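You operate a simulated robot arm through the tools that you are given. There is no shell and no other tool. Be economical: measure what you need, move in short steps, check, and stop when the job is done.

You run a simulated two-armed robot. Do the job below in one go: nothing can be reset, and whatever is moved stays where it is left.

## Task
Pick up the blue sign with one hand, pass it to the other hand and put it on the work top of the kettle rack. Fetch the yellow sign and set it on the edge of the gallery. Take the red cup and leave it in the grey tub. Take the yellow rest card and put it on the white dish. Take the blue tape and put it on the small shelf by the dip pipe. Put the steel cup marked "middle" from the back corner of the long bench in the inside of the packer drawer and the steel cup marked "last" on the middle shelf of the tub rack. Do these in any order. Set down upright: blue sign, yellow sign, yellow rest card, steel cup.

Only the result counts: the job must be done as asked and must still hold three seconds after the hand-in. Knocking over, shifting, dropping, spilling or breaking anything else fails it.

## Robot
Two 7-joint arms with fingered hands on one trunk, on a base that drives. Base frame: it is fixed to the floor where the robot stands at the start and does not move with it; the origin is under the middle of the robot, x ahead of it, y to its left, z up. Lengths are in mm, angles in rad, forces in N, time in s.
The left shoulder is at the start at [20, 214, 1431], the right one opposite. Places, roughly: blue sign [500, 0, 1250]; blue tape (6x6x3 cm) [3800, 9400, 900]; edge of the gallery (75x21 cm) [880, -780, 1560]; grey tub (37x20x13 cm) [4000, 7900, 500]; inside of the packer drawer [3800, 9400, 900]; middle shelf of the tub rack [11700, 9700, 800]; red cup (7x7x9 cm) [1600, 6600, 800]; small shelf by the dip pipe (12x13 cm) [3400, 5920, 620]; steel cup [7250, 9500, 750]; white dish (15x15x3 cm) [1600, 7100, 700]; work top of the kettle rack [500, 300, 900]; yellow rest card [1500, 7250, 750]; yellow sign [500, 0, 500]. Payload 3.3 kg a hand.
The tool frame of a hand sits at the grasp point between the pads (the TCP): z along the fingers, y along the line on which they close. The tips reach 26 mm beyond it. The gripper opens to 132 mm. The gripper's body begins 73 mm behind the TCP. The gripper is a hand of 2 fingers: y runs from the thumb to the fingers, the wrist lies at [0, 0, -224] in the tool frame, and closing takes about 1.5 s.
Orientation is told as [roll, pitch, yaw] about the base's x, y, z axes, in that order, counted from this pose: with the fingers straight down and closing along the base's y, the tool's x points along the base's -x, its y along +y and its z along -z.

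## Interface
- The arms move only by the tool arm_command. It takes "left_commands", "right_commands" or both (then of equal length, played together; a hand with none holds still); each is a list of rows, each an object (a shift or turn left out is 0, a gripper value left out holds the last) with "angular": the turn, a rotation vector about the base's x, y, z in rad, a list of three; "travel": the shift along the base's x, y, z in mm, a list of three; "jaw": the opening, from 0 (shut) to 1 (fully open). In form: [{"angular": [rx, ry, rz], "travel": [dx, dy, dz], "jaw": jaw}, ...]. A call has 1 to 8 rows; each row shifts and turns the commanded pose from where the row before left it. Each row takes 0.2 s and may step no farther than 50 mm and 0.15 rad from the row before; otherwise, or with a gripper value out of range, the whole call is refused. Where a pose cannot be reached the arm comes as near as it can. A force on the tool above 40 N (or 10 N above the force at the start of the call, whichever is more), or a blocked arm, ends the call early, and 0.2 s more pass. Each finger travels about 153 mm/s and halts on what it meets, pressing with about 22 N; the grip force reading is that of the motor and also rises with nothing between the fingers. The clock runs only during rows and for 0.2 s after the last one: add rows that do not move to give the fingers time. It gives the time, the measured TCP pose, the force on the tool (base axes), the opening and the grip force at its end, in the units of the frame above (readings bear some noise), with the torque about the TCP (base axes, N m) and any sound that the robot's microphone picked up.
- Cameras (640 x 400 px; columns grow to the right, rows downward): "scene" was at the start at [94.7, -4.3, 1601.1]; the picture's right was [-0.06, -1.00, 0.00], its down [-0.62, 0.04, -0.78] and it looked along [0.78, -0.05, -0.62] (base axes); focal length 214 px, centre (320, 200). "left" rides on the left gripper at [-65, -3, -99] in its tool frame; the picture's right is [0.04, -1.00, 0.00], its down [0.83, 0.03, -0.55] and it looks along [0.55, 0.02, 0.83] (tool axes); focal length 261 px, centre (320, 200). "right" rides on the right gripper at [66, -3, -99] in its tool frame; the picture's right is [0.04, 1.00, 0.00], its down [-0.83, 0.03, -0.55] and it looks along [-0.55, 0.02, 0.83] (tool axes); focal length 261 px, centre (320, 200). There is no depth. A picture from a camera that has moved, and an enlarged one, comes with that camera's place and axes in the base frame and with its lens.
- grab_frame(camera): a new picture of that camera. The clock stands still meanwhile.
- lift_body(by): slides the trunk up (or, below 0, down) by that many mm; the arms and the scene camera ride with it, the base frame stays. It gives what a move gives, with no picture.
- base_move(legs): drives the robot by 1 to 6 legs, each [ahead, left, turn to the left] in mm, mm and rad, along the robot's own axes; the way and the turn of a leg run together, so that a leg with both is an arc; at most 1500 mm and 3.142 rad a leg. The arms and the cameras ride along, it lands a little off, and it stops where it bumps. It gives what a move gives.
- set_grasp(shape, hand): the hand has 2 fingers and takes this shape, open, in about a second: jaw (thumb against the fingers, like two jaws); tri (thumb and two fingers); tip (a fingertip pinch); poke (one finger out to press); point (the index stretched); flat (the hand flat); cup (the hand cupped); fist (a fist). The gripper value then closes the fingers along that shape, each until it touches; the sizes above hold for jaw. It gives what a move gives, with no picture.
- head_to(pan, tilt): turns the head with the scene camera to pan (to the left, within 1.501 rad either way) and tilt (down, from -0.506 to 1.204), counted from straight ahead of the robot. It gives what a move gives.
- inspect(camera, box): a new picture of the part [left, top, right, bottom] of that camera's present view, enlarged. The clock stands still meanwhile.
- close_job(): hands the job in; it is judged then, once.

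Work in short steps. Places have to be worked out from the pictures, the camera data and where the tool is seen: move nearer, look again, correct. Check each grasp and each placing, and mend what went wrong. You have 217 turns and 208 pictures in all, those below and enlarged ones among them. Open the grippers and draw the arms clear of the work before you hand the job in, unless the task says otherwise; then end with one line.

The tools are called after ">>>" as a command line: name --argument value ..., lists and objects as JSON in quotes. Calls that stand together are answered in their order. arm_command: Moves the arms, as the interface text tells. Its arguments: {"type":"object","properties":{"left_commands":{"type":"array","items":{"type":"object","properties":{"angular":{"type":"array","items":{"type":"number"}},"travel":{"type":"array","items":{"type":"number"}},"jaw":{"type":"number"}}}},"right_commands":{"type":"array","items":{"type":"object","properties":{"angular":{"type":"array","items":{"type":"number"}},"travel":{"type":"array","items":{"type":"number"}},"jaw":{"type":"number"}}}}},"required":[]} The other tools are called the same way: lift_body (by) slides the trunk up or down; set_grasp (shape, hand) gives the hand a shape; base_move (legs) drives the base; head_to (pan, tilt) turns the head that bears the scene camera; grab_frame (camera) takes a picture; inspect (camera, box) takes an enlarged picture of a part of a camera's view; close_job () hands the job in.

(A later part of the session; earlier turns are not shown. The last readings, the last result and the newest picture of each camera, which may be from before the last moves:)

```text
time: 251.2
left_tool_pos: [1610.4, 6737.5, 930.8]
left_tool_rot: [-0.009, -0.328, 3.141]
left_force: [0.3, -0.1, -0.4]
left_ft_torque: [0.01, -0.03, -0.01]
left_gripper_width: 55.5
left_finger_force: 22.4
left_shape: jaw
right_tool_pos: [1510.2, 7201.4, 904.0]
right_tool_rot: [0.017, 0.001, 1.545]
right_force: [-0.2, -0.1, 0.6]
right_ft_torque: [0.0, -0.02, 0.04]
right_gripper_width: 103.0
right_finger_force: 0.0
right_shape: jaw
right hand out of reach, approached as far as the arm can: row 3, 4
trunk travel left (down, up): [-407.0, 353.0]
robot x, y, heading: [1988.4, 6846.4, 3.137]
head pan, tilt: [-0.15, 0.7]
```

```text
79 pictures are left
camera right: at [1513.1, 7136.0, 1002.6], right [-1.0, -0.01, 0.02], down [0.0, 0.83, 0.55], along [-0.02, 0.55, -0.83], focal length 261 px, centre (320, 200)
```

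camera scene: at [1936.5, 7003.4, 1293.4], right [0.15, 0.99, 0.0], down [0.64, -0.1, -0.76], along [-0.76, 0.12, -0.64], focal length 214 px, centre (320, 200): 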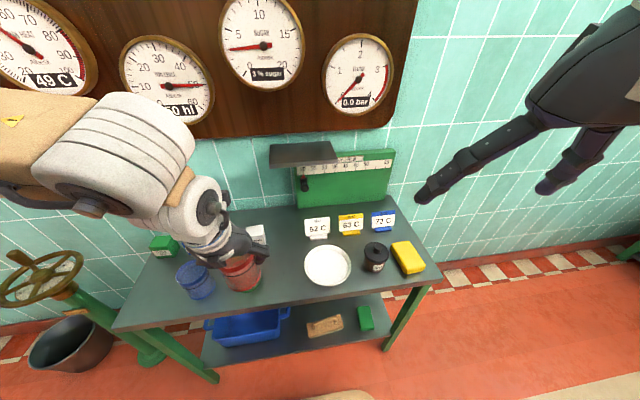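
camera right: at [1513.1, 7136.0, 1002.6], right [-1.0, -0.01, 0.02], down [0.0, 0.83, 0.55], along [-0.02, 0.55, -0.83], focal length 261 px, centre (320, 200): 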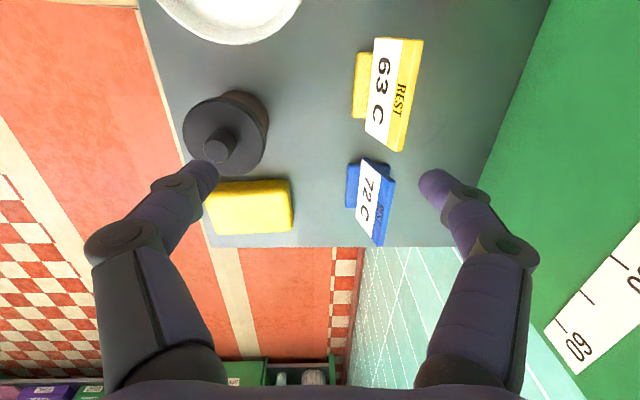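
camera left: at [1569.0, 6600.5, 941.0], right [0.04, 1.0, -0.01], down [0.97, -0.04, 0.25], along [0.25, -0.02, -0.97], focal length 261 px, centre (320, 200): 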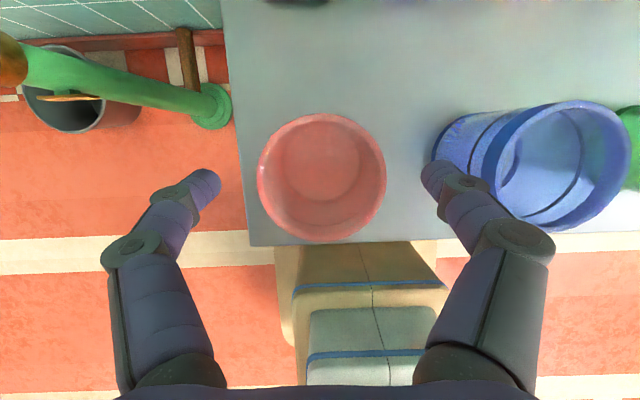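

The yellow card's top is at about (1441, 7180). I shift the base 90 mm right and 15 ahead while moving the hand left, to gain reach.

>>> base_move --legs '[[15, -90, 0]]'

>>> arm_command --right_commands '[{"travel": [-5, -35, 0]}, {"travel": [-10, -35, -10]}, {"travel": [-15, -35, -10]}, {"travel": [-20, -6, -10]}, {}]'

>>> grab_frame --camera "right"

```text
time: 252.3
left_tool_pos: [1595.3, 6829.3, 930.4]
left_tool_rot: [-0.007, -0.33, 3.139]
left_force: [-0.9, 0.4, -1.1]
left_ft_torque: [0.03, 0.0, 0.01]
left_gripper_width: 55.3
left_finger_force: 21.9
left_shape: jaw
right_tool_pos: [1497.3, 7294.3, 903.1]
right_tool_rot: [0.018, 0.001, 1.544]
right_force: [0.6, 0.2, -0.8]
right_ft_torque: [-0.02, 0.02, 0.01]
right_gripper_width: 103.0
right_finger_force: 0.1
right_shape: jaw
trunk travel left (down, up): [-407.0, 353.0]
robot x, y, heading: [1970.8, 6940.4, 3.141]
head pan, tilt: [-0.15, 0.7]
```

```text
time: 253.5
left_tool_pos: [1595.7, 6829.5, 931.3]
left_tool_rot: [-0.009, -0.329, 3.14]
left_force: [1.0, 0.2, -0.5]
left_ft_torque: [0.03, 0.03, -0.01]
left_gripper_width: 55.3
left_finger_force: 21.8
left_shape: jaw
right_tool_pos: [1526.6, 7237.3, 882.2]
right_tool_rot: [0.02, 0.004, 1.545]
right_force: [-0.4, 0.2, 0.0]
right_ft_torque: [0.02, -0.01, 0.02]
right_gripper_width: 103.4
right_finger_force: 0.1
right_shape: jaw
right hand out of reach, approached as far as the arm can: row 1, 2, 3, 4
trunk travel left (down, up): [-407.0, 353.0]
robot x, y, heading: [1972.1, 6933.5, 3.13]
head pan, tilt: [-0.15, 0.7]
```

```text
78 pictures are left
camera right: at [1528.6, 7172.2, 980.8], right [-1.0, -0.01, 0.02], down [0.0, 0.83, 0.55], along [-0.03, 0.55, -0.83], focal length 261 px, centre (320, 200)
```

right: 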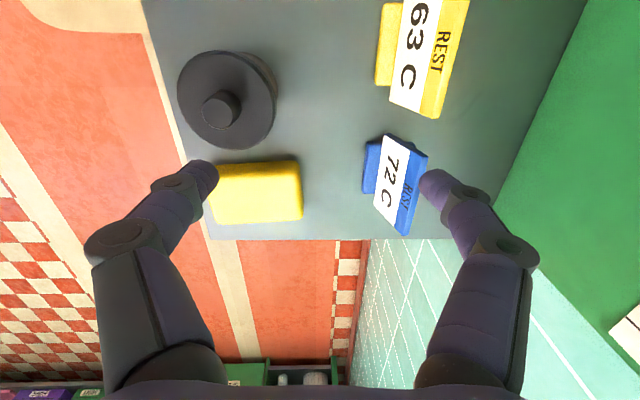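

With this wrist pose the arm reaches best near the robot's midline. I retract slightly, swing the hand inward, then shift the base to the right.

>>> arm_command --right_commands '[{"travel": [35, -25, 10]}, {"travel": [30, -30, 0]}, {"travel": [20, -35, 0]}, {"travel": [0, -35, 0]}, {"travel": [0, -35, 0]}, {"travel": [0, -30, 0]}, {}]'

>>> grab_frame --camera "scene"

```text
time: 255.1
left_tool_pos: [1596.7, 6828.9, 931.7]
left_tool_rot: [-0.009, -0.33, 3.139]
left_force: [0.3, 0.1, -0.4]
left_ft_torque: [0.02, 0.01, -0.01]
left_gripper_width: 55.3
left_finger_force: 22.5
left_shape: jaw
right_tool_pos: [1612.0, 7168.3, 906.8]
right_tool_rot: [0.019, 0.001, 1.545]
right_force: [-0.8, -0.8, 1.1]
right_ft_torque: [0.0, 0.04, 0.05]
right_gripper_width: 103.4
right_finger_force: 0.2
right_shape: jaw
right hand out of reach, approached as far as the arm can: row 3, 4, 5, 6
trunk travel left (down, up): [-407.0, 353.0]
robot x, y, heading: [1972.8, 6937.8, 3.141]
head pan, tilt: [-0.15, 0.7]
```

```text
77 pictures are left
camera scene: at [1860.7, 6950.7, 1293.4], right [0.15, 0.99, 0.0], down [0.64, -0.1, -0.76], along [-0.76, 0.12, -0.64], focal length 214 px, centre (320, 200)
```

scene: 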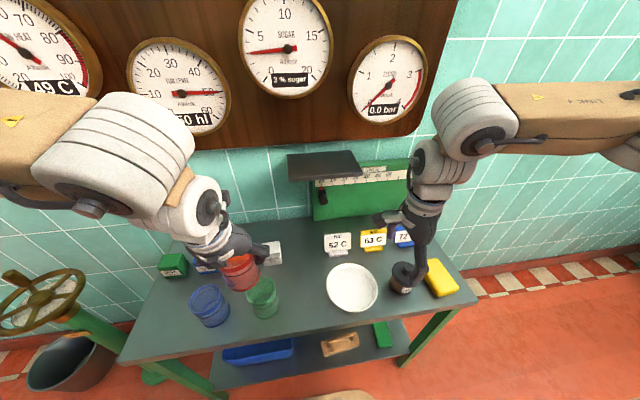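

The forearm can't come further inward in this pose. The leaning pose I used for the signs reached much further: I'll move the cup hand aside, lean the right hand 0.8 rad, and stand further right.

>>> arm_command --left_commands '[{"travel": [20, -30, 10]}, {"travel": [20, -35, 10]}, {"travel": [20, -35, 10]}, {"travel": [0, -35, 0]}, {"travel": [0, -35, 0]}, {}, {}]' --right_commands '[{"angular": [-0.133, 0, 0], "travel": [0, 0, 8]}, {"angular": [-0.133, 0, 0], "travel": [0, 0, 8]}, {"angular": [-0.133, 0, 0], "travel": [0, 0, 8]}, {"angular": [-0.133, 0, 0], "travel": [0, -10, 0]}, {"angular": [-0.133, 0, 0], "travel": [0, -20, 0]}, {"angular": [-0.133, 0, 0], "travel": [0, -20, 0]}, {}]'

>>> base_move --legs '[[0, -250, 0]]'

>>> arm_command --right_commands '[{"travel": [0, -40, 0]}, {"travel": [0, -40, 0]}, {"travel": [0, -40, 0]}, {"travel": [0, -40, 0]}, {"travel": [0, -40, 0]}, {"travel": [0, -10, 0]}, {}]'

>>> grab_frame --camera "right"

```text
time: 256.7
left_tool_pos: [1650.1, 6726.8, 959.1]
left_tool_rot: [-0.009, -0.329, -3.143]
left_force: [-0.7, -0.2, -0.9]
left_ft_torque: [0.0, 0.04, -0.01]
left_gripper_width: 55.3
left_finger_force: 21.8
left_shape: jaw
left hand out of reach, approached as far as the arm can: row 3, 4, 5
right_tool_pos: [1611.4, 7118.3, 931.5]
right_tool_rot: [-0.009, 0.799, 1.53]
right_force: [0.2, 0.1, 0.3]
right_ft_torque: [0.0, -0.01, 0.01]
right_gripper_width: 103.0
right_finger_force: 0.1
right_shape: jaw
trunk travel left (down, up): [-407.0, 353.0]
robot x, y, heading: [1974.3, 6937.3, 3.137]
head pan, tilt: [-0.15, 0.7]
```

```text
time: 258.5
left_tool_pos: [1650.6, 6979.5, 960.1]
left_tool_rot: [-0.009, -0.33, 3.14]
left_force: [-0.8, 0.1, -0.5]
left_ft_torque: [0.0, -0.01, 0.01]
left_gripper_width: 55.4
left_finger_force: 22.2
left_shape: jaw
right_tool_pos: [1611.7, 7369.6, 931.7]
right_tool_rot: [-0.009, 0.799, 1.532]
right_force: [-0.2, 0.3, -0.1]
right_ft_torque: [0.0, -0.01, 0.01]
right_gripper_width: 103.0
right_finger_force: 0.0
right_shape: jaw
trunk travel left (down, up): [-407.0, 353.0]
robot x, y, heading: [1975.4, 7187.3, 3.141]
head pan, tilt: [-0.15, 0.7]
```

```text
time: 260.1
left_tool_pos: [1650.7, 6977.8, 959.5]
left_tool_rot: [-0.007, -0.331, -3.142]
left_force: [0.1, 0.9, -0.4]
left_ft_torque: [-0.01, 0.03, 0.01]
left_gripper_width: 55.4
left_finger_force: 22.3
left_shape: jaw
right_tool_pos: [1596.3, 7287.0, 937.8]
right_tool_rot: [-0.005, 0.8, 1.539]
right_force: [-0.2, -1.2, -0.3]
right_ft_torque: [0.03, 0.02, -0.01]
right_gripper_width: 102.9
right_finger_force: 0.0
right_shape: jaw
right hand out of reach, approached as far as the arm can: row 3, 4, 5, 6
trunk travel left (down, up): [-407.0, 353.0]
robot x, y, heading: [1971.1, 7186.3, 3.143]
head pan, tilt: [-0.15, 0.7]
```

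```text
76 pictures are left
camera right: at [1598.1, 7311.9, 1052.9], right [-1.0, 0.0, 0.03], down [-0.01, 0.98, -0.21], along [-0.02, -0.21, -0.98], focal length 261 px, centre (320, 200)
```

right: 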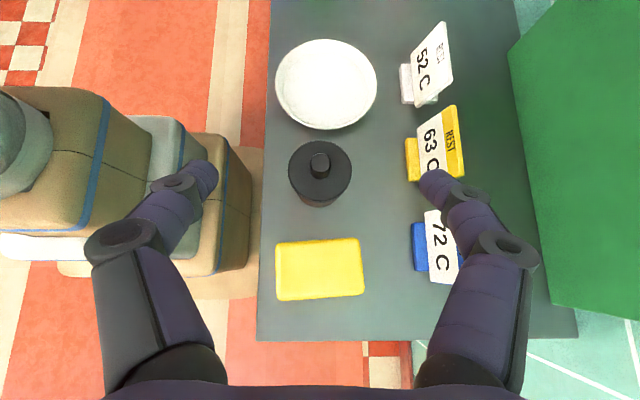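

Excellent top view: the card's top edge is at about (1447, 7190), leaning back slightly. I extend forward and inward.

>>> arm_command --right_commands '[{"travel": [-40, -20, -10]}, {"travel": [-40, -25, -10]}, {"travel": [-40, -30, -10]}, {"travel": [-28, -22, -10]}, {}]'

>>> grab_frame --camera "right"

```text
refused: row 3 steps farther than a row can; nothing moved
```

```text
75 pictures are left
camera right: at [1598.1, 7311.9, 1052.9], right [-1.0, 0.0, 0.03], down [-0.01, 0.98, -0.21], along [-0.02, -0.21, -0.98], focal length 261 px, centre (320, 200)
```

right: 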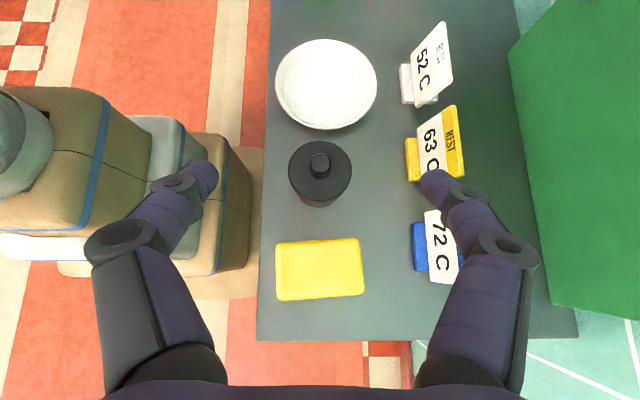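

One row was too long; I repeat with shorter rows.

>>> arm_command --right_commands '[{"travel": [-35, -15, -8]}, {"travel": [-35, -20, -8]}, {"travel": [-35, -25, -8]}, {"travel": [-30, -25, -8]}, {"travel": [-14, -12, -8]}, {}]'

>>> grab_frame --camera "right"

```text
time: 261.5
left_tool_pos: [1651.2, 6978.0, 958.9]
left_tool_rot: [-0.008, -0.33, -3.141]
left_force: [0.4, 0.3, -0.4]
left_ft_torque: [0.0, 0.01, -0.01]
left_gripper_width: 55.3
left_finger_force: 22.1
left_shape: jaw
right_tool_pos: [1532.1, 7270.9, 929.6]
right_tool_rot: [-0.009, 0.798, 1.533]
right_force: [-0.2, -0.6, -0.1]
right_ft_torque: [-0.01, -0.01, 0.01]
right_gripper_width: 103.0
right_finger_force: 0.1
right_shape: jaw
right hand out of reach, approached as far as the arm can: row 2, 3, 4, 5
trunk travel left (down, up): [-407.0, 353.0]
robot x, y, heading: [1968.7, 7189.0, 3.141]
head pan, tilt: [-0.15, 0.7]
```

```text
74 pictures are left
camera right: at [1534.6, 7295.4, 1045.0], right [-1.0, 0.0, 0.02], down [0.0, 0.98, -0.21], along [-0.02, -0.21, -0.98], focal length 261 px, centre (320, 200)
```

right: 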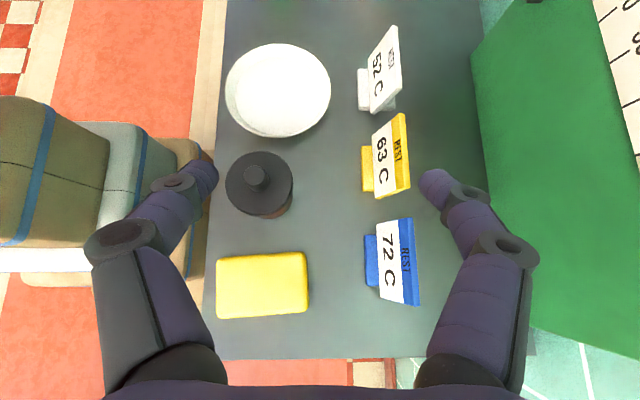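

The arm is in an awkward elbow branch. I'll bring the hand up and back to the neutral raised pose, un-leaning, then re-enter the way that worked for the signs.

>>> arm_command --right_commands '[{"angular": [0.133, 0, 0], "travel": [20, 0, 40]}, {"angular": [0.133, 0, 0], "travel": [20, 0, 40]}, {"angular": [0.133, 0, 0], "travel": [20, 0, 40]}, {"angular": [0.133, 0, 0], "travel": [20, 0, 40]}, {"angular": [0.133, 0, 0], "travel": [20, 0, 40]}, {"angular": [0.133, 0, 0], "travel": [10, 0, 40]}, {"travel": [0, 0, 20]}, {}]'

>>> arm_command --right_commands '[{"angular": [-0.15, 0, 0], "travel": [-10, -20, -20]}, {"angular": [-0.15, 0, 0], "travel": [-10, -20, -20]}, {"angular": [-0.15, 0, 0], "travel": [-20, -20, -20]}, {"angular": [-0.15, 0, 0], "travel": [-20, -20, -20]}, {"angular": [-0.15, 0, 0], "travel": [-30, -20, -20]}, {"travel": [-30, -10, -30]}, {"travel": [-30, 0, -35]}, {}]'

>>> grab_frame --camera "scene"

```text
time: 263.3
left_tool_pos: [1651.9, 6977.8, 958.7]
left_tool_rot: [-0.008, -0.329, -3.142]
left_force: [-0.7, -0.1, 0.2]
left_ft_torque: [-0.01, -0.02, 0.01]
left_gripper_width: 55.2
left_finger_force: 22.2
left_shape: jaw
right_tool_pos: [1710.9, 7431.3, 1121.3]
right_tool_rot: [0.019, 0.005, 1.542]
right_force: [0.4, 0.0, 0.7]
right_ft_torque: [0.01, -0.04, -0.01]
right_gripper_width: 102.9
right_finger_force: 0.0
right_shape: jaw
right hand out of reach, approached as far as the arm can: row 2, 3, 4, 5, 6, 7
trunk travel left (down, up): [-407.0, 353.0]
robot x, y, heading: [1974.4, 7188.0, 3.143]
head pan, tilt: [-0.15, 0.7]
```

```text
time: 265.1
left_tool_pos: [1652.4, 6977.6, 959.5]
left_tool_rot: [-0.009, -0.332, -3.142]
left_force: [0.0, 0.9, 0.0]
left_ft_torque: [0.02, -0.01, 0.01]
left_gripper_width: 55.4
left_finger_force: 21.7
left_shape: jaw
right_tool_pos: [1558.5, 7354.9, 993.6]
right_tool_rot: [-0.005, 0.75, 1.536]
right_force: [0.1, -0.2, 0.5]
right_ft_torque: [-0.01, 0.01, -0.02]
right_gripper_width: 103.2
right_finger_force: 0.1
right_shape: jaw
right hand out of reach, approached as far as the arm can: row 1, 2, 3
trunk travel left (down, up): [-407.0, 353.0]
robot x, y, heading: [1972.5, 7189.8, 3.133]
head pan, tilt: [-0.15, 0.7]
```

```text
73 pictures are left
camera scene: at [1861.7, 7202.2, 1293.4], right [0.15, 0.99, 0.0], down [0.64, -0.1, -0.76], along [-0.76, 0.12, -0.64], focal length 214 px, centre (320, 200)
```

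scene: 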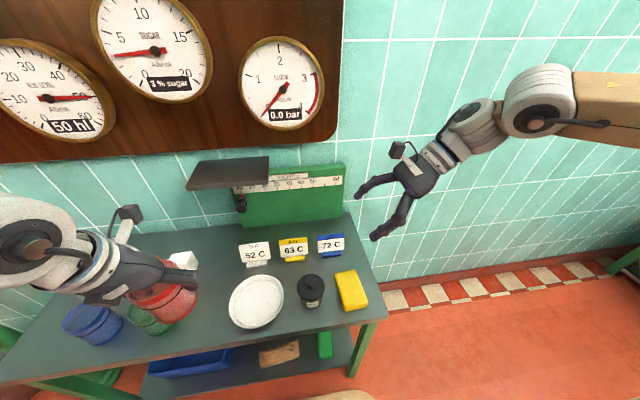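

I let the base bring the hand into line (165 mm left) and then extend forward and down.

>>> base_move --legs '[[0, 165, 0]]'

>>> arm_command --right_commands '[{"travel": [-30, 0, -25]}, {"travel": [-30, 0, -25]}, {"travel": [-25, 0, -25]}, {"travel": [-25, 0, -25]}, {}]'

>>> grab_frame --camera "right"

```text
time: 266.6
left_tool_pos: [1651.9, 6809.5, 958.2]
left_tool_rot: [-0.01, -0.331, -3.142]
left_force: [-0.7, -0.2, 0.0]
left_ft_torque: [0.03, -0.01, -0.02]
left_gripper_width: 55.4
left_finger_force: 22.0
left_shape: jaw
right_tool_pos: [1556.6, 7186.2, 994.3]
right_tool_rot: [-0.006, 0.749, 1.534]
right_force: [-0.3, -0.2, -0.6]
right_ft_torque: [0.03, 0.01, 0.01]
right_gripper_width: 103.1
right_finger_force: 0.0
right_shape: jaw
trunk travel left (down, up): [-407.0, 353.0]
robot x, y, heading: [1972.4, 7020.7, 3.145]
head pan, tilt: [-0.15, 0.7]
```

```text
time: 267.8
left_tool_pos: [1651.1, 6811.1, 957.5]
left_tool_rot: [-0.009, -0.33, -3.139]
left_force: [0.5, -0.7, -0.8]
left_ft_torque: [-0.01, 0.01, 0.02]
left_gripper_width: 55.6
left_finger_force: 22.1
left_shape: jaw
right_tool_pos: [1474.8, 7200.8, 908.1]
right_tool_rot: [-0.008, 0.748, 1.535]
right_force: [0.4, -0.5, 0.2]
right_ft_torque: [-0.02, 0.01, -0.04]
right_gripper_width: 102.8
right_finger_force: 0.0
right_shape: jaw
right hand out of reach, approached as far as the arm can: row 4
trunk travel left (down, up): [-407.0, 353.0]
robot x, y, heading: [1974.8, 7025.8, 3.143]
head pan, tilt: [-0.15, 0.7]
```

```text
72 pictures are left
camera right: at [1475.7, 7219.7, 1024.1], right [-1.0, 0.0, 0.02], down [0.0, 0.99, -0.16], along [-0.02, -0.16, -0.99], focal length 261 px, centre (320, 200)
```

right: 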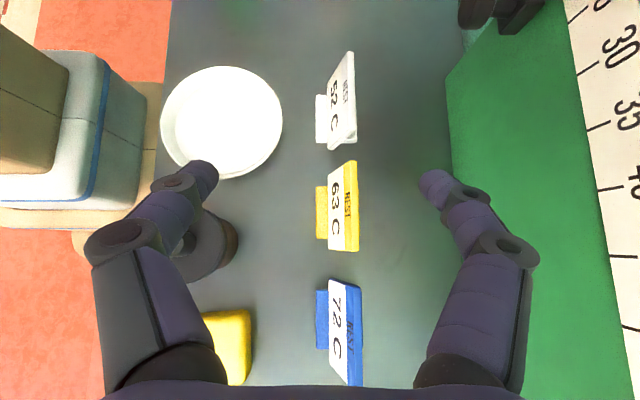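

The card sits between the fingers in view. I descend to its upper half.

>>> arm_command --right_commands '[{"travel": [-10, -6, -35]}, {"travel": [-10, -6, -35]}, {"travel": [-5, 0, -30]}, {}]'

>>> grab_frame --camera "right"

```text
time: 268.8
left_tool_pos: [1651.9, 6811.1, 957.6]
left_tool_rot: [-0.009, -0.328, -3.141]
left_force: [0.5, 0.1, 0.2]
left_ft_torque: [0.0, 0.02, -0.04]
left_gripper_width: 55.2
left_finger_force: 22.1
left_shape: jaw
right_tool_pos: [1505.9, 7214.1, 853.1]
right_tool_rot: [-0.004, 0.749, 1.536]
right_force: [-0.8, 0.1, 0.2]
right_ft_torque: [0.04, 0.0, 0.01]
right_gripper_width: 103.1
right_finger_force: 0.1
right_shape: jaw
right hand out of reach, approached as far as the arm can: row 1, 2, 3
trunk travel left (down, up): [-407.0, 353.0]
robot x, y, heading: [1971.0, 7023.5, 3.138]
head pan, tilt: [-0.15, 0.7]
```

```text
71 pictures are left
camera right: at [1507.5, 7234.3, 969.3], right [-1.0, 0.0, 0.02], down [0.0, 0.99, -0.16], along [-0.02, -0.16, -0.99], focal length 261 px, centre (320, 200)
```

right: 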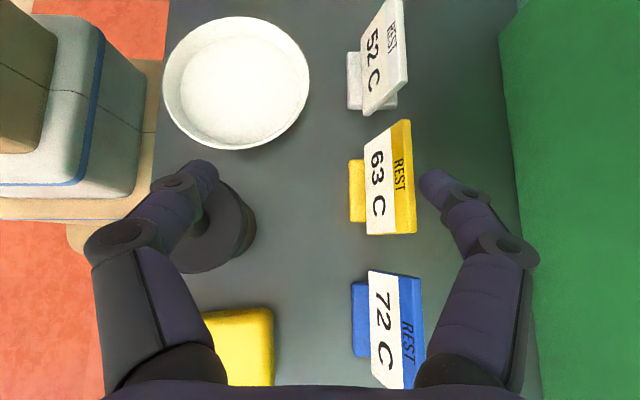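

Lower reach is limited, so I return to the higher pose and lower the trunk instead, raising the cup hand first to keep it clear.

>>> arm_command --left_commands '[{"travel": [0, 0, 40]}, {"travel": [0, 0, 40]}, {"travel": [0, 0, 40]}, {"travel": [0, 0, 30]}, {}]' --right_commands '[{"travel": [0, 0, 35]}, {"travel": [-10, -5, 30]}, {"travel": [-15, -5, 0]}, {"travel": [-15, -5, 0]}, {}]'

>>> lift_body --by -80

>>> grab_frame --camera "right"

```text
time: 269.9
left_tool_pos: [1649.8, 6812.3, 1108.7]
left_tool_rot: [-0.009, -0.329, -3.139]
left_force: [0.1, 0.4, -0.4]
left_ft_torque: [0.04, 0.04, 0.02]
left_gripper_width: 55.0
left_finger_force: 21.9
left_shape: jaw
right_tool_pos: [1467.9, 7201.8, 919.3]
right_tool_rot: [-0.003, 0.748, 1.535]
right_force: [0.1, 0.5, 0.9]
right_ft_torque: [-0.01, 0.01, 0.03]
right_gripper_width: 103.3
right_finger_force: 0.0
right_shape: jaw
right hand out of reach, approached as far as the arm can: row 4
trunk travel left (down, up): [-407.0, 353.0]
robot x, y, heading: [1972.0, 7022.3, 3.139]
head pan, tilt: [-0.15, 0.7]
```

```text
time: 271.1
left_tool_pos: [1650.7, 6810.5, 1029.6]
left_tool_rot: [-0.008, -0.332, -3.139]
left_force: [-0.6, 0.7, 0.0]
left_ft_torque: [0.01, -0.02, 0.02]
left_gripper_width: 54.7
left_finger_force: 21.7
left_shape: jaw
right_tool_pos: [1468.9, 7201.5, 839.0]
right_tool_rot: [-0.006, 0.749, 1.538]
right_force: [-0.3, 0.1, -0.4]
right_ft_torque: [0.0, -0.03, 0.0]
right_gripper_width: 103.1
right_finger_force: 0.0
right_shape: jaw
trunk travel left (down, up): [-327.0, 433.0]
robot x, y, heading: [1974.3, 7021.9, 3.143]
head pan, tilt: [-0.15, 0.7]
```

```text
70 pictures are left
camera right: at [1470.4, 7221.1, 955.8], right [-1.0, 0.0, 0.02], down [0.0, 0.99, -0.16], along [-0.02, -0.16, -0.99], focal length 261 px, centre (320, 200)
```

right: 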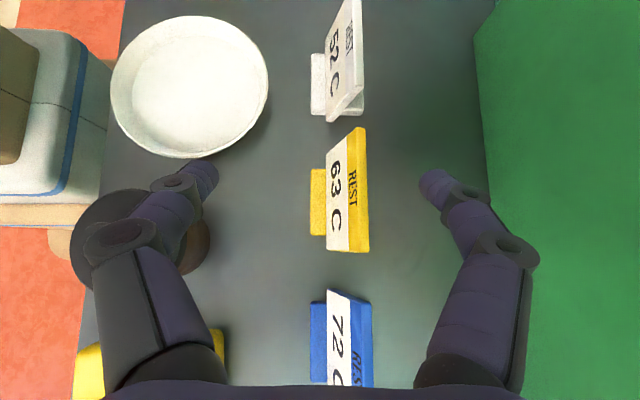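

Well placed. I narrow the jaws, shift 20 mm forward and 13 mm left, then lower the trunk another 60 mm.

>>> arm_command --right_commands '[{"travel": [-10, -7, 0], "jaw": 0.6}, {"travel": [-10, -6, 0]}, {}]'

>>> lift_body --by -60

>>> grab_frame --camera "right"

```text
time: 271.9
left_tool_pos: [1650.8, 6811.6, 1030.5]
left_tool_rot: [-0.009, -0.33, -3.141]
left_force: [-0.3, 0.8, -1.0]
left_ft_torque: [0.0, -0.04, 0.0]
left_gripper_width: 55.4
left_finger_force: 22.0
left_shape: jaw
right_tool_pos: [1458.6, 7195.3, 838.3]
right_tool_rot: [-0.006, 0.75, 1.537]
right_force: [0.0, 0.1, -1.1]
right_ft_torque: [0.0, 0.05, -0.02]
right_gripper_width: 79.9
right_finger_force: 0.1
right_shape: jaw
right hand out of reach, approached as far as the arm can: row 2
trunk travel left (down, up): [-327.0, 433.0]
robot x, y, heading: [1973.2, 7022.0, 3.144]
head pan, tilt: [-0.15, 0.7]
```

```text
time: 272.9
left_tool_pos: [1650.8, 6812.4, 968.7]
left_tool_rot: [-0.009, -0.332, -3.139]
left_force: [-0.3, 0.1, -0.4]
left_ft_torque: [0.01, -0.02, 0.0]
left_gripper_width: 54.9
left_finger_force: 21.7
left_shape: jaw
right_tool_pos: [1459.0, 7194.6, 779.3]
right_tool_rot: [-0.005, 0.748, 1.537]
right_force: [-0.3, 0.0, 0.2]
right_ft_torque: [-0.01, 0.03, 0.0]
right_gripper_width: 79.6
right_finger_force: 0.0
right_shape: jaw
trunk travel left (down, up): [-267.0, 493.0]
robot x, y, heading: [1971.8, 7024.6, 3.138]
head pan, tilt: [-0.15, 0.7]
```

```text
69 pictures are left
camera right: at [1460.2, 7214.2, 896.1], right [-1.0, 0.0, 0.02], down [0.0, 0.99, -0.16], along [-0.02, -0.16, -0.99], focal length 261 px, centre (320, 200)
```

right: 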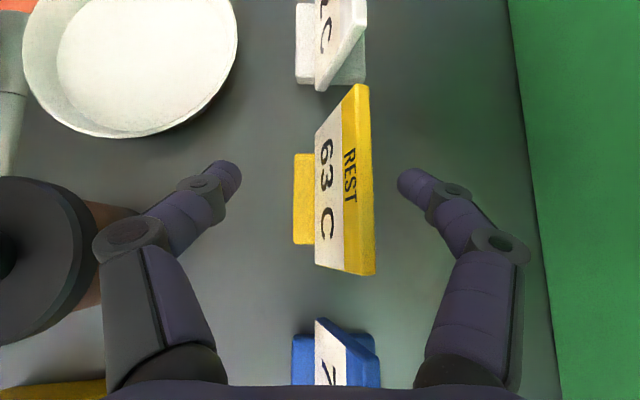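

Straddling the card cleanly, so I close.

>>> arm_command --right_commands '[{"jaw": 0.0}, {}, {}, {}, {}]'

>>> grab_frame --camera "right"

```text
time: 274.1
left_tool_pos: [1651.6, 6810.6, 969.8]
left_tool_rot: [-0.007, -0.33, -3.139]
left_force: [-0.5, -0.3, -0.2]
left_ft_torque: [-0.03, 0.0, -0.01]
left_gripper_width: 54.9
left_finger_force: 22.8
left_shape: jaw
right_tool_pos: [1458.2, 7194.0, 778.7]
right_tool_rot: [-0.005, 0.748, 1.537]
right_force: [0.9, 0.4, 1.0]
right_ft_torque: [-0.01, -0.07, 0.0]
right_gripper_width: 4.0
right_finger_force: 21.8
right_shape: jaw
trunk travel left (down, up): [-267.0, 493.0]
robot x, y, heading: [1973.5, 7023.6, 3.143]
head pan, tilt: [-0.15, 0.7]
```

```text
68 pictures are left
camera right: at [1460.1, 7214.2, 895.6], right [-1.0, 0.0, 0.02], down [0.0, 0.99, -0.16], along [-0.02, -0.16, -0.99], focal length 261 px, centre (320, 200)
```

right: 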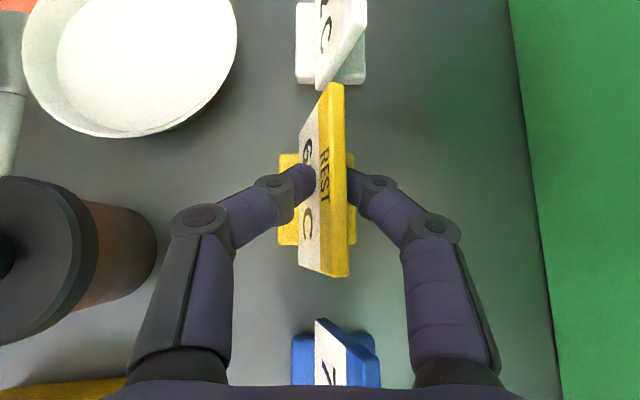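

The card is gripped. I lift by raising the trunk 100 mm, then carry it over the dish (≈(1580, 7086)) by moving only the base.

>>> lift_body --by 100

>>> base_move --legs '[[-120, 106, 0]]'

>>> grab_frame --camera "right"

>>> grab_frame --camera "scene"

```text
time: 275.4
left_tool_pos: [1650.3, 6811.5, 1069.5]
left_tool_rot: [-0.009, -0.33, -3.138]
left_force: [-0.6, 0.5, -1.3]
left_ft_torque: [-0.01, 0.01, -0.01]
left_gripper_width: 55.2
left_finger_force: 22.0
left_shape: jaw
right_tool_pos: [1460.1, 7195.3, 886.4]
right_tool_rot: [0.016, 0.753, 1.55]
right_force: [0.8, -0.2, -0.9]
right_ft_torque: [-0.02, -0.01, 0.0]
right_gripper_width: 3.7
right_finger_force: 22.1
right_shape: jaw
trunk travel left (down, up): [-367.0, 393.0]
robot x, y, heading: [1972.3, 7024.2, 3.146]
head pan, tilt: [-0.15, 0.7]
```

```text
time: 276.9
left_tool_pos: [1772.7, 6704.5, 1069.2]
left_tool_rot: [-0.011, -0.33, -3.141]
left_force: [0.3, -0.3, 0.2]
left_ft_torque: [0.0, 0.02, -0.01]
left_gripper_width: 54.9
left_finger_force: 21.8
left_shape: jaw
right_tool_pos: [1581.2, 7088.1, 885.6]
right_tool_rot: [0.017, 0.751, 1.549]
right_force: [0.3, -0.4, 0.6]
right_ft_torque: [0.04, -0.04, -0.03]
right_gripper_width: 3.7
right_finger_force: 22.0
right_shape: jaw
trunk travel left (down, up): [-367.0, 393.0]
robot x, y, heading: [2092.9, 6918.3, 3.143]
head pan, tilt: [-0.15, 0.7]
```

```text
67 pictures are left
camera right: at [1584.5, 7108.6, 1003.7], right [-1.0, 0.0, 0.04], down [0.0, 0.99, -0.16], along [-0.04, -0.16, -0.99], focal length 261 px, centre (320, 200)
```

right: 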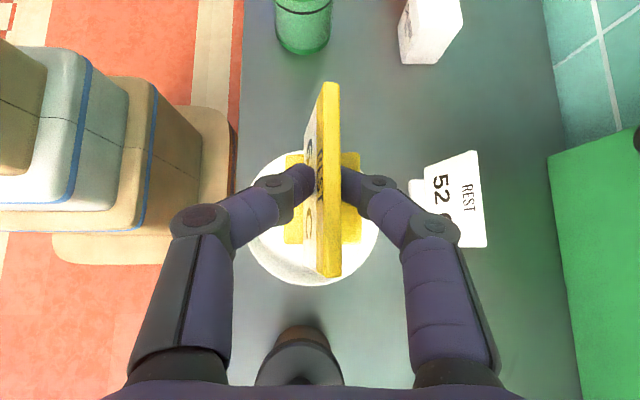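

```text
66 pictures are left
camera scene: at [1976.5, 6929.1, 1253.2], right [0.15, 0.99, 0.0], down [0.64, -0.1, -0.77], along [-0.76, 0.12, -0.64], focal length 214 px, centre (320, 200)
```

scene: 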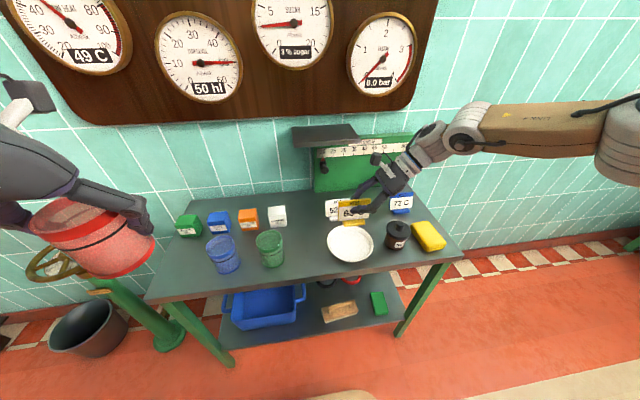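

The dish is centred right under the card. I lower the trunk 85 mm, then finish in small arm steps.

>>> lift_body --by -85

>>> arm_command --right_commands '[{"travel": [0, 0, -4]}, {"travel": [0, 0, -4]}, {}]'

>>> inspect --camera "scene" --box '[280, 150, 460, 270]'

```text
time: 278.1
left_tool_pos: [1770.9, 6705.2, 983.3]
left_tool_rot: [-0.009, -0.329, -3.14]
left_force: [0.1, 0.5, -0.4]
left_ft_torque: [-0.03, 0.01, 0.01]
left_gripper_width: 55.1
left_finger_force: 21.8
left_shape: jaw
right_tool_pos: [1580.8, 7088.5, 802.6]
right_tool_rot: [0.02, 0.751, 1.552]
right_force: [-0.4, 0.1, -1.1]
right_ft_torque: [-0.02, -0.01, -0.02]
right_gripper_width: 3.6
right_finger_force: 21.9
right_shape: jaw
trunk travel left (down, up): [-282.0, 478.0]
robot x, y, heading: [2093.0, 6919.1, 3.141]
head pan, tilt: [-0.15, 0.7]
```

```text
time: 278.9
left_tool_pos: [1771.5, 6705.4, 983.4]
left_tool_rot: [-0.009, -0.329, -3.139]
left_force: [0.2, 0.0, -0.9]
left_ft_torque: [-0.01, -0.01, -0.05]
left_gripper_width: 54.7
left_finger_force: 21.7
left_shape: jaw
right_tool_pos: [1579.8, 7090.3, 793.7]
right_tool_rot: [0.018, 0.749, 1.549]
right_force: [-0.2, 0.0, 0.4]
right_ft_torque: [-0.02, 0.04, 0.0]
right_gripper_width: 3.5
right_finger_force: 22.0
right_shape: jaw
trunk travel left (down, up): [-282.0, 478.0]
robot x, y, heading: [2096.5, 6915.2, 3.142]
head pan, tilt: [-0.15, 0.7]
```

```text
3.33 times, centred on (370, 210) of scene
camera zoom: at [1959.2, 6929.9, 1167.0], right [0.15, 0.99, 0.0], down [0.64, -0.1, -0.76], along [-0.76, 0.11, -0.64], focal length 715 px, centre (153, 167)
```

zoom: 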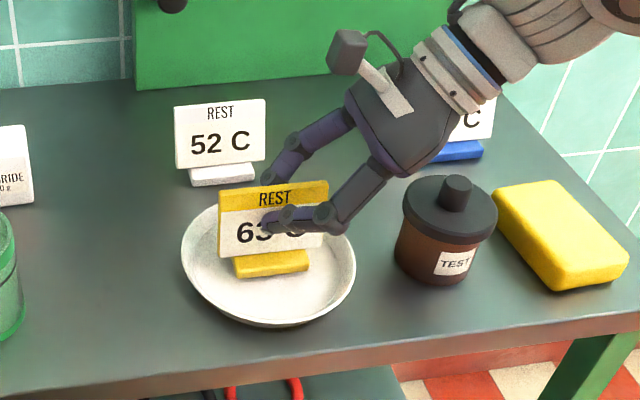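

Everything is clear. A few mm more.

>>> arm_command --right_commands '[{"travel": [0, 0, -3]}, {"travel": [0, 0, -3]}, {}]'

>>> arm_command --right_commands '[{"travel": [0, 0, -3]}, {}]'

>>> inspect --camera "scene" --box '[310, 190, 400, 250]'

```text
time: 279.7
left_tool_pos: [1771.6, 6704.8, 982.5]
left_tool_rot: [-0.008, -0.327, -3.139]
left_force: [0.0, 0.2, -0.8]
left_ft_torque: [-0.01, 0.01, 0.02]
left_gripper_width: 54.8
left_finger_force: 22.4
left_shape: jaw
right_tool_pos: [1579.9, 7088.6, 786.4]
right_tool_rot: [0.017, 0.752, 1.549]
right_force: [-1.7, 0.6, -0.7]
right_ft_torque: [-0.03, -0.01, 0.0]
right_gripper_width: 3.5
right_finger_force: 22.1
right_shape: jaw
trunk travel left (down, up): [-282.0, 478.0]
robot x, y, heading: [2092.0, 6917.0, 3.143]
head pan, tilt: [-0.15, 0.7]
```

```text
time: 280.3
left_tool_pos: [1772.2, 6705.0, 984.2]
left_tool_rot: [-0.008, -0.329, -3.14]
left_force: [0.7, 0.0, -0.5]
left_ft_torque: [-0.02, 0.01, -0.02]
left_gripper_width: 55.1
left_finger_force: 21.9
left_shape: jaw
right_tool_pos: [1580.1, 7088.2, 786.0]
right_tool_rot: [0.019, 0.752, 1.552]
right_force: [-1.3, -0.1, 6.6]
right_ft_torque: [-0.04, 0.0, -0.02]
right_gripper_width: 3.6
right_finger_force: 22.1
right_shape: jaw
trunk travel left (down, up): [-282.0, 478.0]
robot x, y, heading: [2093.3, 6914.7, 3.141]
head pan, tilt: [-0.15, 0.7]
```

```text
6.67 times, centred on (355, 220) of scene
camera zoom: at [1959.5, 6929.8, 1167.1], right [0.15, 0.99, 0.0], down [0.64, -0.1, -0.76], along [-0.76, 0.11, -0.64], focal length 1430 px, centre (87, 67)
```

zoom: 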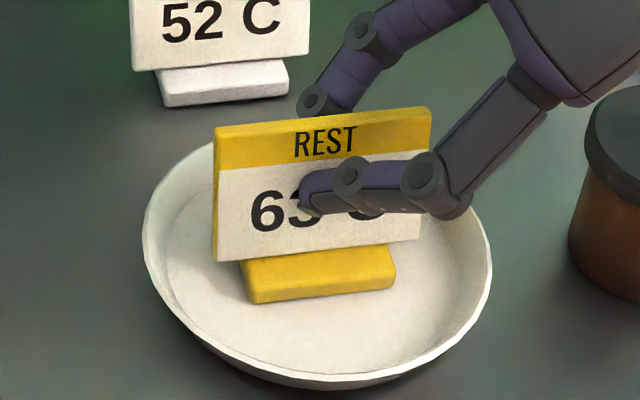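

Firm contact in the dish. I open the jaws slightly and withdraw up along the hand's axis.

>>> arm_command --right_commands '[{"jaw": 0.25}, {}, {}, {"travel": [0, 10, 25]}, {"travel": [0, 15, 30]}, {"travel": [0, 15, 35]}, {"travel": [0, 0, 40]}, {"travel": [0, 0, 40]}]'

>>> inspect --camera "scene" --box '[280, 150, 460, 270]'

```text
time: 282.1
left_tool_pos: [1771.3, 6704.2, 983.8]
left_tool_rot: [-0.007, -0.329, -3.138]
left_force: [0.0, -0.6, 0.2]
left_ft_torque: [0.01, -0.02, -0.01]
left_gripper_width: 55.0
left_finger_force: 22.3
left_shape: jaw
right_tool_pos: [1580.7, 7127.9, 957.7]
right_tool_rot: [0.017, 0.752, 1.55]
right_force: [-0.3, -0.7, -0.2]
right_ft_torque: [-0.03, 0.0, -0.01]
right_gripper_width: 32.6
right_finger_force: 0.1
right_shape: jaw
trunk travel left (down, up): [-282.0, 478.0]
robot x, y, heading: [2095.5, 6917.3, 3.138]
head pan, tilt: [-0.15, 0.7]
```

```text
3.33 times, centred on (370, 210) of scene
camera zoom: at [1959.5, 6929.6, 1167.1], right [0.15, 0.99, 0.0], down [0.64, -0.1, -0.76], along [-0.76, 0.12, -0.64], focal length 715 px, centre (153, 167)
```

zoom: 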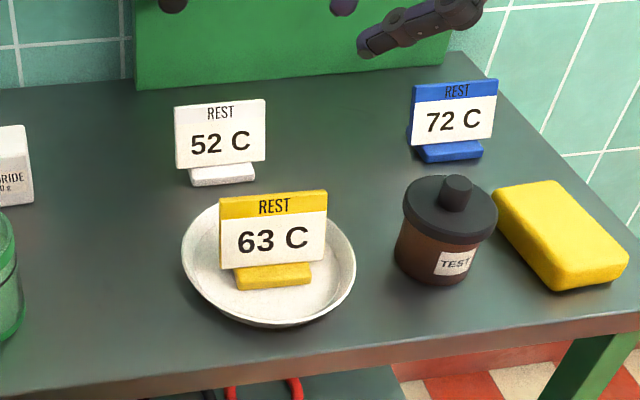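

The card stands perfectly in the dish. Next is the grey tub: I back away, turn around to face +x and look.

>>> base_move --legs '[[-350, 0, 0], [0, 0, -3.13]]'

>>> head_to --pan 0.3 --tilt 0.4

>>> grab_frame --camera "scene"

```text
time: 291.6
left_tool_pos: [2756.4, 7134.3, 983.1]
left_tool_rot: [-0.009, -0.329, 0.024]
left_force: [-0.2, -1.1, -0.8]
left_ft_torque: [-0.01, -0.02, -0.01]
left_gripper_width: 54.8
left_finger_force: 22.3
left_shape: jaw
right_tool_pos: [2957.2, 6714.8, 955.3]
right_tool_rot: [0.015, 0.75, -1.57]
right_force: [0.0, -1.4, 0.0]
right_ft_torque: [0.02, -0.02, 0.02]
right_gripper_width: 32.7
right_finger_force: 0.1
right_shape: jaw
trunk travel left (down, up): [-282.0, 478.0]
robot x, y, heading: [2435.1, 6915.6, 0.019]
head pan, tilt: [-0.15, 0.7]
```

```text
time: 292.5
left_tool_pos: [2757.7, 7134.8, 984.4]
left_tool_rot: [-0.009, -0.329, 0.023]
left_force: [-0.4, -0.2, -0.3]
left_ft_torque: [0.0, 0.0, 0.0]
left_gripper_width: 54.6
left_finger_force: 22.2
left_shape: jaw
right_tool_pos: [2958.2, 6714.9, 955.8]
right_tool_rot: [0.019, 0.75, -1.57]
right_force: [0.9, 0.5, -0.4]
right_ft_torque: [0.02, 0.02, 0.01]
right_gripper_width: 32.7
right_finger_force: 0.0
right_shape: jaw
trunk travel left (down, up): [-282.0, 478.0]
robot x, y, heading: [2440.6, 6915.1, 0.024]
head pan, tilt: [0.3, 0.4]
```

```text
62 pictures are left
camera scene: at [2575.2, 6947.1, 1193.8], right [0.32, -0.95, 0.0], down [-0.37, -0.12, -0.92], along [0.87, 0.29, -0.39], focal length 214 px, centre (320, 200)
```

scene: 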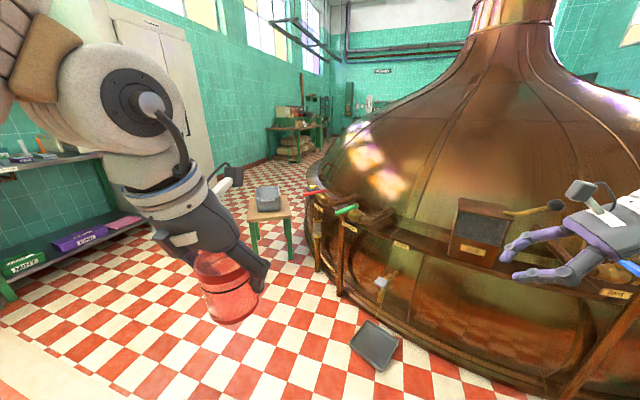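

The grey tub is on a small table near (4000, 7885). I drive diagonally to stand in front of it, keeping off the tray on the floor.

>>> base_move --legs '[[300, 560, 0], [640, 230, -0.02]]'

>>> head_to --pan 0.1 --tilt 0.6

>>> grab_frame --camera "scene"

```text
time: 299.5
left_tool_pos: [3699.0, 7921.3, 984.0]
left_tool_rot: [-0.009, -0.33, -0.005]
left_force: [-0.9, 0.4, -0.4]
left_ft_torque: [-0.02, 0.02, 0.02]
left_gripper_width: 55.0
left_finger_force: 22.2
left_shape: jaw
right_tool_pos: [3887.9, 7497.7, 956.8]
right_tool_rot: [0.018, 0.751, -1.6]
right_force: [-0.3, 0.7, -0.2]
right_ft_torque: [0.0, -0.03, 0.01]
right_gripper_width: 33.1
right_finger_force: 0.0
right_shape: jaw
trunk travel left (down, up): [-282.0, 478.0]
robot x, y, heading: [3376.6, 7712.3, -0.008]
head pan, tilt: [0.3, 0.4]
```

```text
time: 300.2
left_tool_pos: [3698.7, 7921.8, 983.6]
left_tool_rot: [-0.008, -0.328, -0.004]
left_force: [0.7, 0.4, -1.0]
left_ft_torque: [0.05, -0.03, -0.01]
left_gripper_width: 55.0
left_finger_force: 22.1
left_shape: jaw
right_tool_pos: [3887.7, 7496.0, 956.6]
right_tool_rot: [0.018, 0.752, -1.6]
right_force: [0.6, -0.4, -0.4]
right_ft_torque: [0.01, 0.01, 0.01]
right_gripper_width: 32.9
right_finger_force: 0.2
right_shape: jaw
trunk travel left (down, up): [-282.0, 478.0]
robot x, y, heading: [3373.0, 7715.8, -0.006]
head pan, tilt: [0.099, 0.6]
```

```text
61 pictures are left
camera scene: at [3510.4, 7721.1, 1175.7], right [0.09, -1.0, 0.0], down [-0.56, -0.05, -0.83], along [0.82, 0.08, -0.56], focal length 214 px, centre (320, 200)
```

scene: 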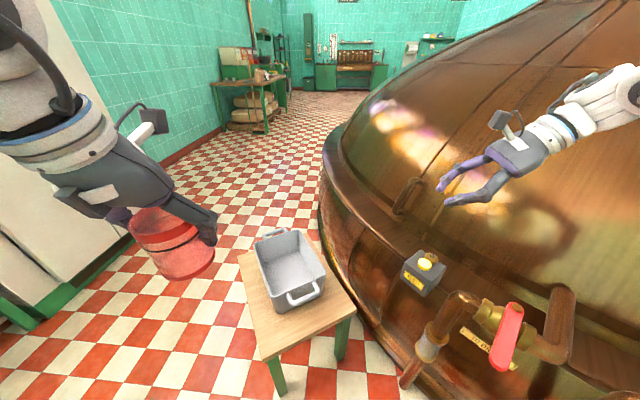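

The tub centre is about (4010, 7880), with its long axis roughly along x. I pull the right hand back from the vat, move up 165 mm, and extend the cup over the tub.

>>> arm_command --right_commands '[{"travel": [-40, 0, 15]}, {"travel": [-40, 0, 15]}, {"travel": [-40, 0, 15]}, {"travel": [-30, 0, 15]}, {}]'

>>> base_move --legs '[[165, -25, 0]]'

>>> arm_command --left_commands '[{"travel": [35, -4, -30]}, {"travel": [35, -4, -30]}, {"travel": [35, -4, -30]}, {"travel": [30, -4, -35]}, {"travel": [0, 0, -40]}, {"travel": [0, 0, -40]}, {}]'

>>> grab_frame --camera "left"

>>> grab_frame --camera "scene"

```text
time: 301.4
left_tool_pos: [3698.9, 7921.2, 983.4]
left_tool_rot: [-0.008, -0.331, -0.003]
left_force: [0.1, -0.4, -1.1]
left_ft_torque: [0.01, 0.0, 0.0]
left_gripper_width: 55.0
left_finger_force: 21.9
left_shape: jaw
right_tool_pos: [3737.3, 7496.3, 1016.6]
right_tool_rot: [0.018, 0.751, -1.596]
right_force: [0.4, 0.4, -1.2]
right_ft_torque: [0.01, -0.02, -0.01]
right_gripper_width: 33.0
right_finger_force: 0.1
right_shape: jaw
trunk travel left (down, up): [-282.0, 478.0]
robot x, y, heading: [3377.1, 7715.8, -0.002]
head pan, tilt: [0.099, 0.6]
```

```text
time: 302.9
left_tool_pos: [3863.8, 7895.8, 983.4]
left_tool_rot: [-0.008, -0.329, -0.004]
left_force: [0.3, -0.5, -0.3]
left_ft_torque: [0.01, -0.02, -0.02]
left_gripper_width: 54.9
left_finger_force: 22.1
left_shape: jaw
right_tool_pos: [3903.1, 7471.0, 1014.5]
right_tool_rot: [0.015, 0.751, -1.597]
right_force: [0.3, 1.5, -0.4]
right_ft_torque: [0.01, -0.01, -0.02]
right_gripper_width: 32.9
right_finger_force: 0.1
right_shape: jaw
trunk travel left (down, up): [-282.0, 478.0]
robot x, y, heading: [3544.4, 7689.8, -0.005]
head pan, tilt: [0.099, 0.6]
```

```text
time: 304.4
left_tool_pos: [3999.4, 7879.6, 779.7]
left_tool_rot: [-0.009, -0.33, -0.003]
left_force: [-0.5, 0.2, -1.4]
left_ft_torque: [0.01, -0.01, 0.01]
left_gripper_width: 54.7
left_finger_force: 21.8
left_shape: jaw
right_tool_pos: [3902.7, 7470.5, 1015.8]
right_tool_rot: [0.02, 0.75, -1.597]
right_force: [-0.1, -0.2, -0.5]
right_ft_torque: [0.02, 0.0, -0.01]
right_gripper_width: 32.9
right_finger_force: 0.0
right_shape: jaw
trunk travel left (down, up): [-282.0, 478.0]
robot x, y, heading: [3539.8, 7686.8, -0.008]
head pan, tilt: [0.099, 0.6]
```

```text
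60 pictures are left
camera left: at [4029.3, 7878.6, 895.4], right [-0.05, -1.0, 0.0], down [-0.97, 0.04, 0.25], along [-0.25, 0.02, -0.97], focal length 261 px, centre (320, 200)
```

left: 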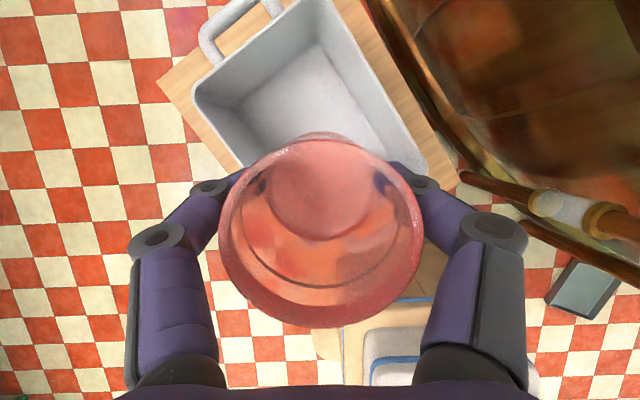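

```text
59 pictures are left
camera scene: at [3675.6, 7695.2, 1175.7], right [0.09, -1.0, 0.0], down [-0.56, -0.05, -0.82], along [0.82, 0.08, -0.57], focal length 214 px, centre (320, 200)
```

scene: 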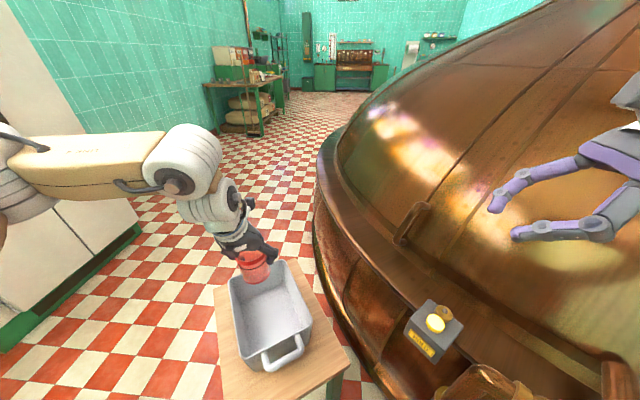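

The cup is over the tub's middle. I lower it into the tub.

>>> arm_command --left_commands '[{"travel": [12, -2, -40]}, {"travel": [0, 0, -40]}, {"travel": [0, 0, -40]}, {"travel": [0, 0, -35]}, {"travel": [0, 0, -15]}, {}]'

>>> inspect --camera "scene" --box '[180, 210, 380, 390]'

```text
time: 305.9
left_tool_pos: [4010.1, 7879.6, 609.0]
left_tool_rot: [-0.007, -0.332, -0.004]
left_force: [-0.7, -0.2, -0.7]
left_ft_torque: [0.04, -0.01, 0.02]
left_gripper_width: 54.5
left_finger_force: 22.4
left_shape: jaw
right_tool_pos: [3902.2, 7471.5, 1016.4]
right_tool_rot: [0.018, 0.751, -1.598]
right_force: [-0.1, -0.5, 0.2]
right_ft_torque: [0.0, 0.01, -0.03]
right_gripper_width: 32.7
right_finger_force: 0.0
right_shape: jaw
trunk travel left (down, up): [-282.0, 478.0]
robot x, y, heading: [3541.8, 7686.7, -0.008]
head pan, tilt: [0.099, 0.6]
```

```text
2.22 times, centred on (280, 300) of scene
camera zoom: at [3675.6, 7695.2, 1175.7], right [0.09, -1.0, 0.0], down [-0.56, -0.05, -0.82], along [0.82, 0.08, -0.57], focal length 477 px, centre (409, -22)
```

zoom: 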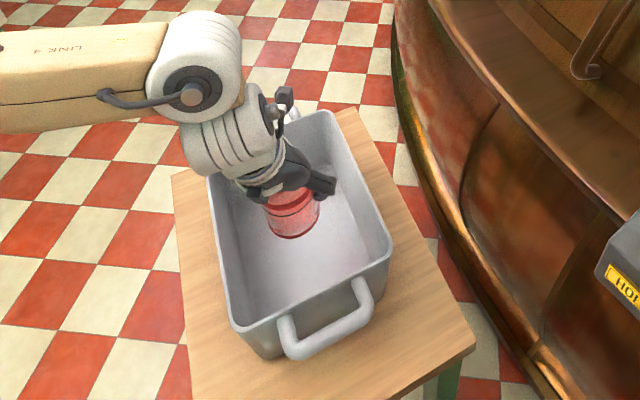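

Well inside the tub. I lower in steps to contact and release.

>>> arm_command --left_commands '[{"travel": [0, 0, -12]}, {"travel": [0, 0, -12]}, {"travel": [0, 0, -8]}, {"travel": [0, 0, -6]}, {}]'

>>> inspect --camera "scene" --box '[180, 210, 380, 390]'

```text
time: 307.1
left_tool_pos: [4009.5, 7878.3, 571.6]
left_tool_rot: [-0.009, -0.329, -0.004]
left_force: [-0.6, -0.7, -0.5]
left_ft_torque: [-0.01, 0.01, 0.0]
left_gripper_width: 54.7
left_finger_force: 22.0
left_shape: jaw
right_tool_pos: [3902.7, 7471.3, 1015.5]
right_tool_rot: [0.017, 0.75, -1.596]
right_force: [0.7, -0.5, -0.4]
right_ft_torque: [0.0, -0.01, 0.02]
right_gripper_width: 32.8
right_finger_force: 0.0
right_shape: jaw
trunk travel left (down, up): [-282.0, 478.0]
robot x, y, heading: [3540.8, 7685.6, -0.004]
head pan, tilt: [0.099, 0.6]
```

```text
2.22 times, centred on (280, 300) of scene
camera zoom: at [3675.6, 7695.2, 1175.6], right [0.09, -1.0, 0.0], down [-0.56, -0.05, -0.82], along [0.82, 0.08, -0.57], focal length 477 px, centre (409, -22)
```

zoom: 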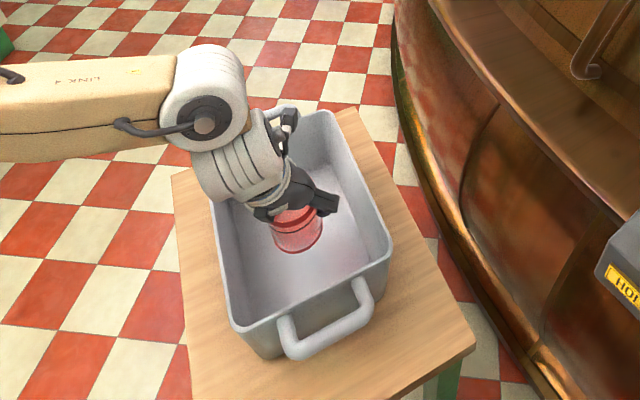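

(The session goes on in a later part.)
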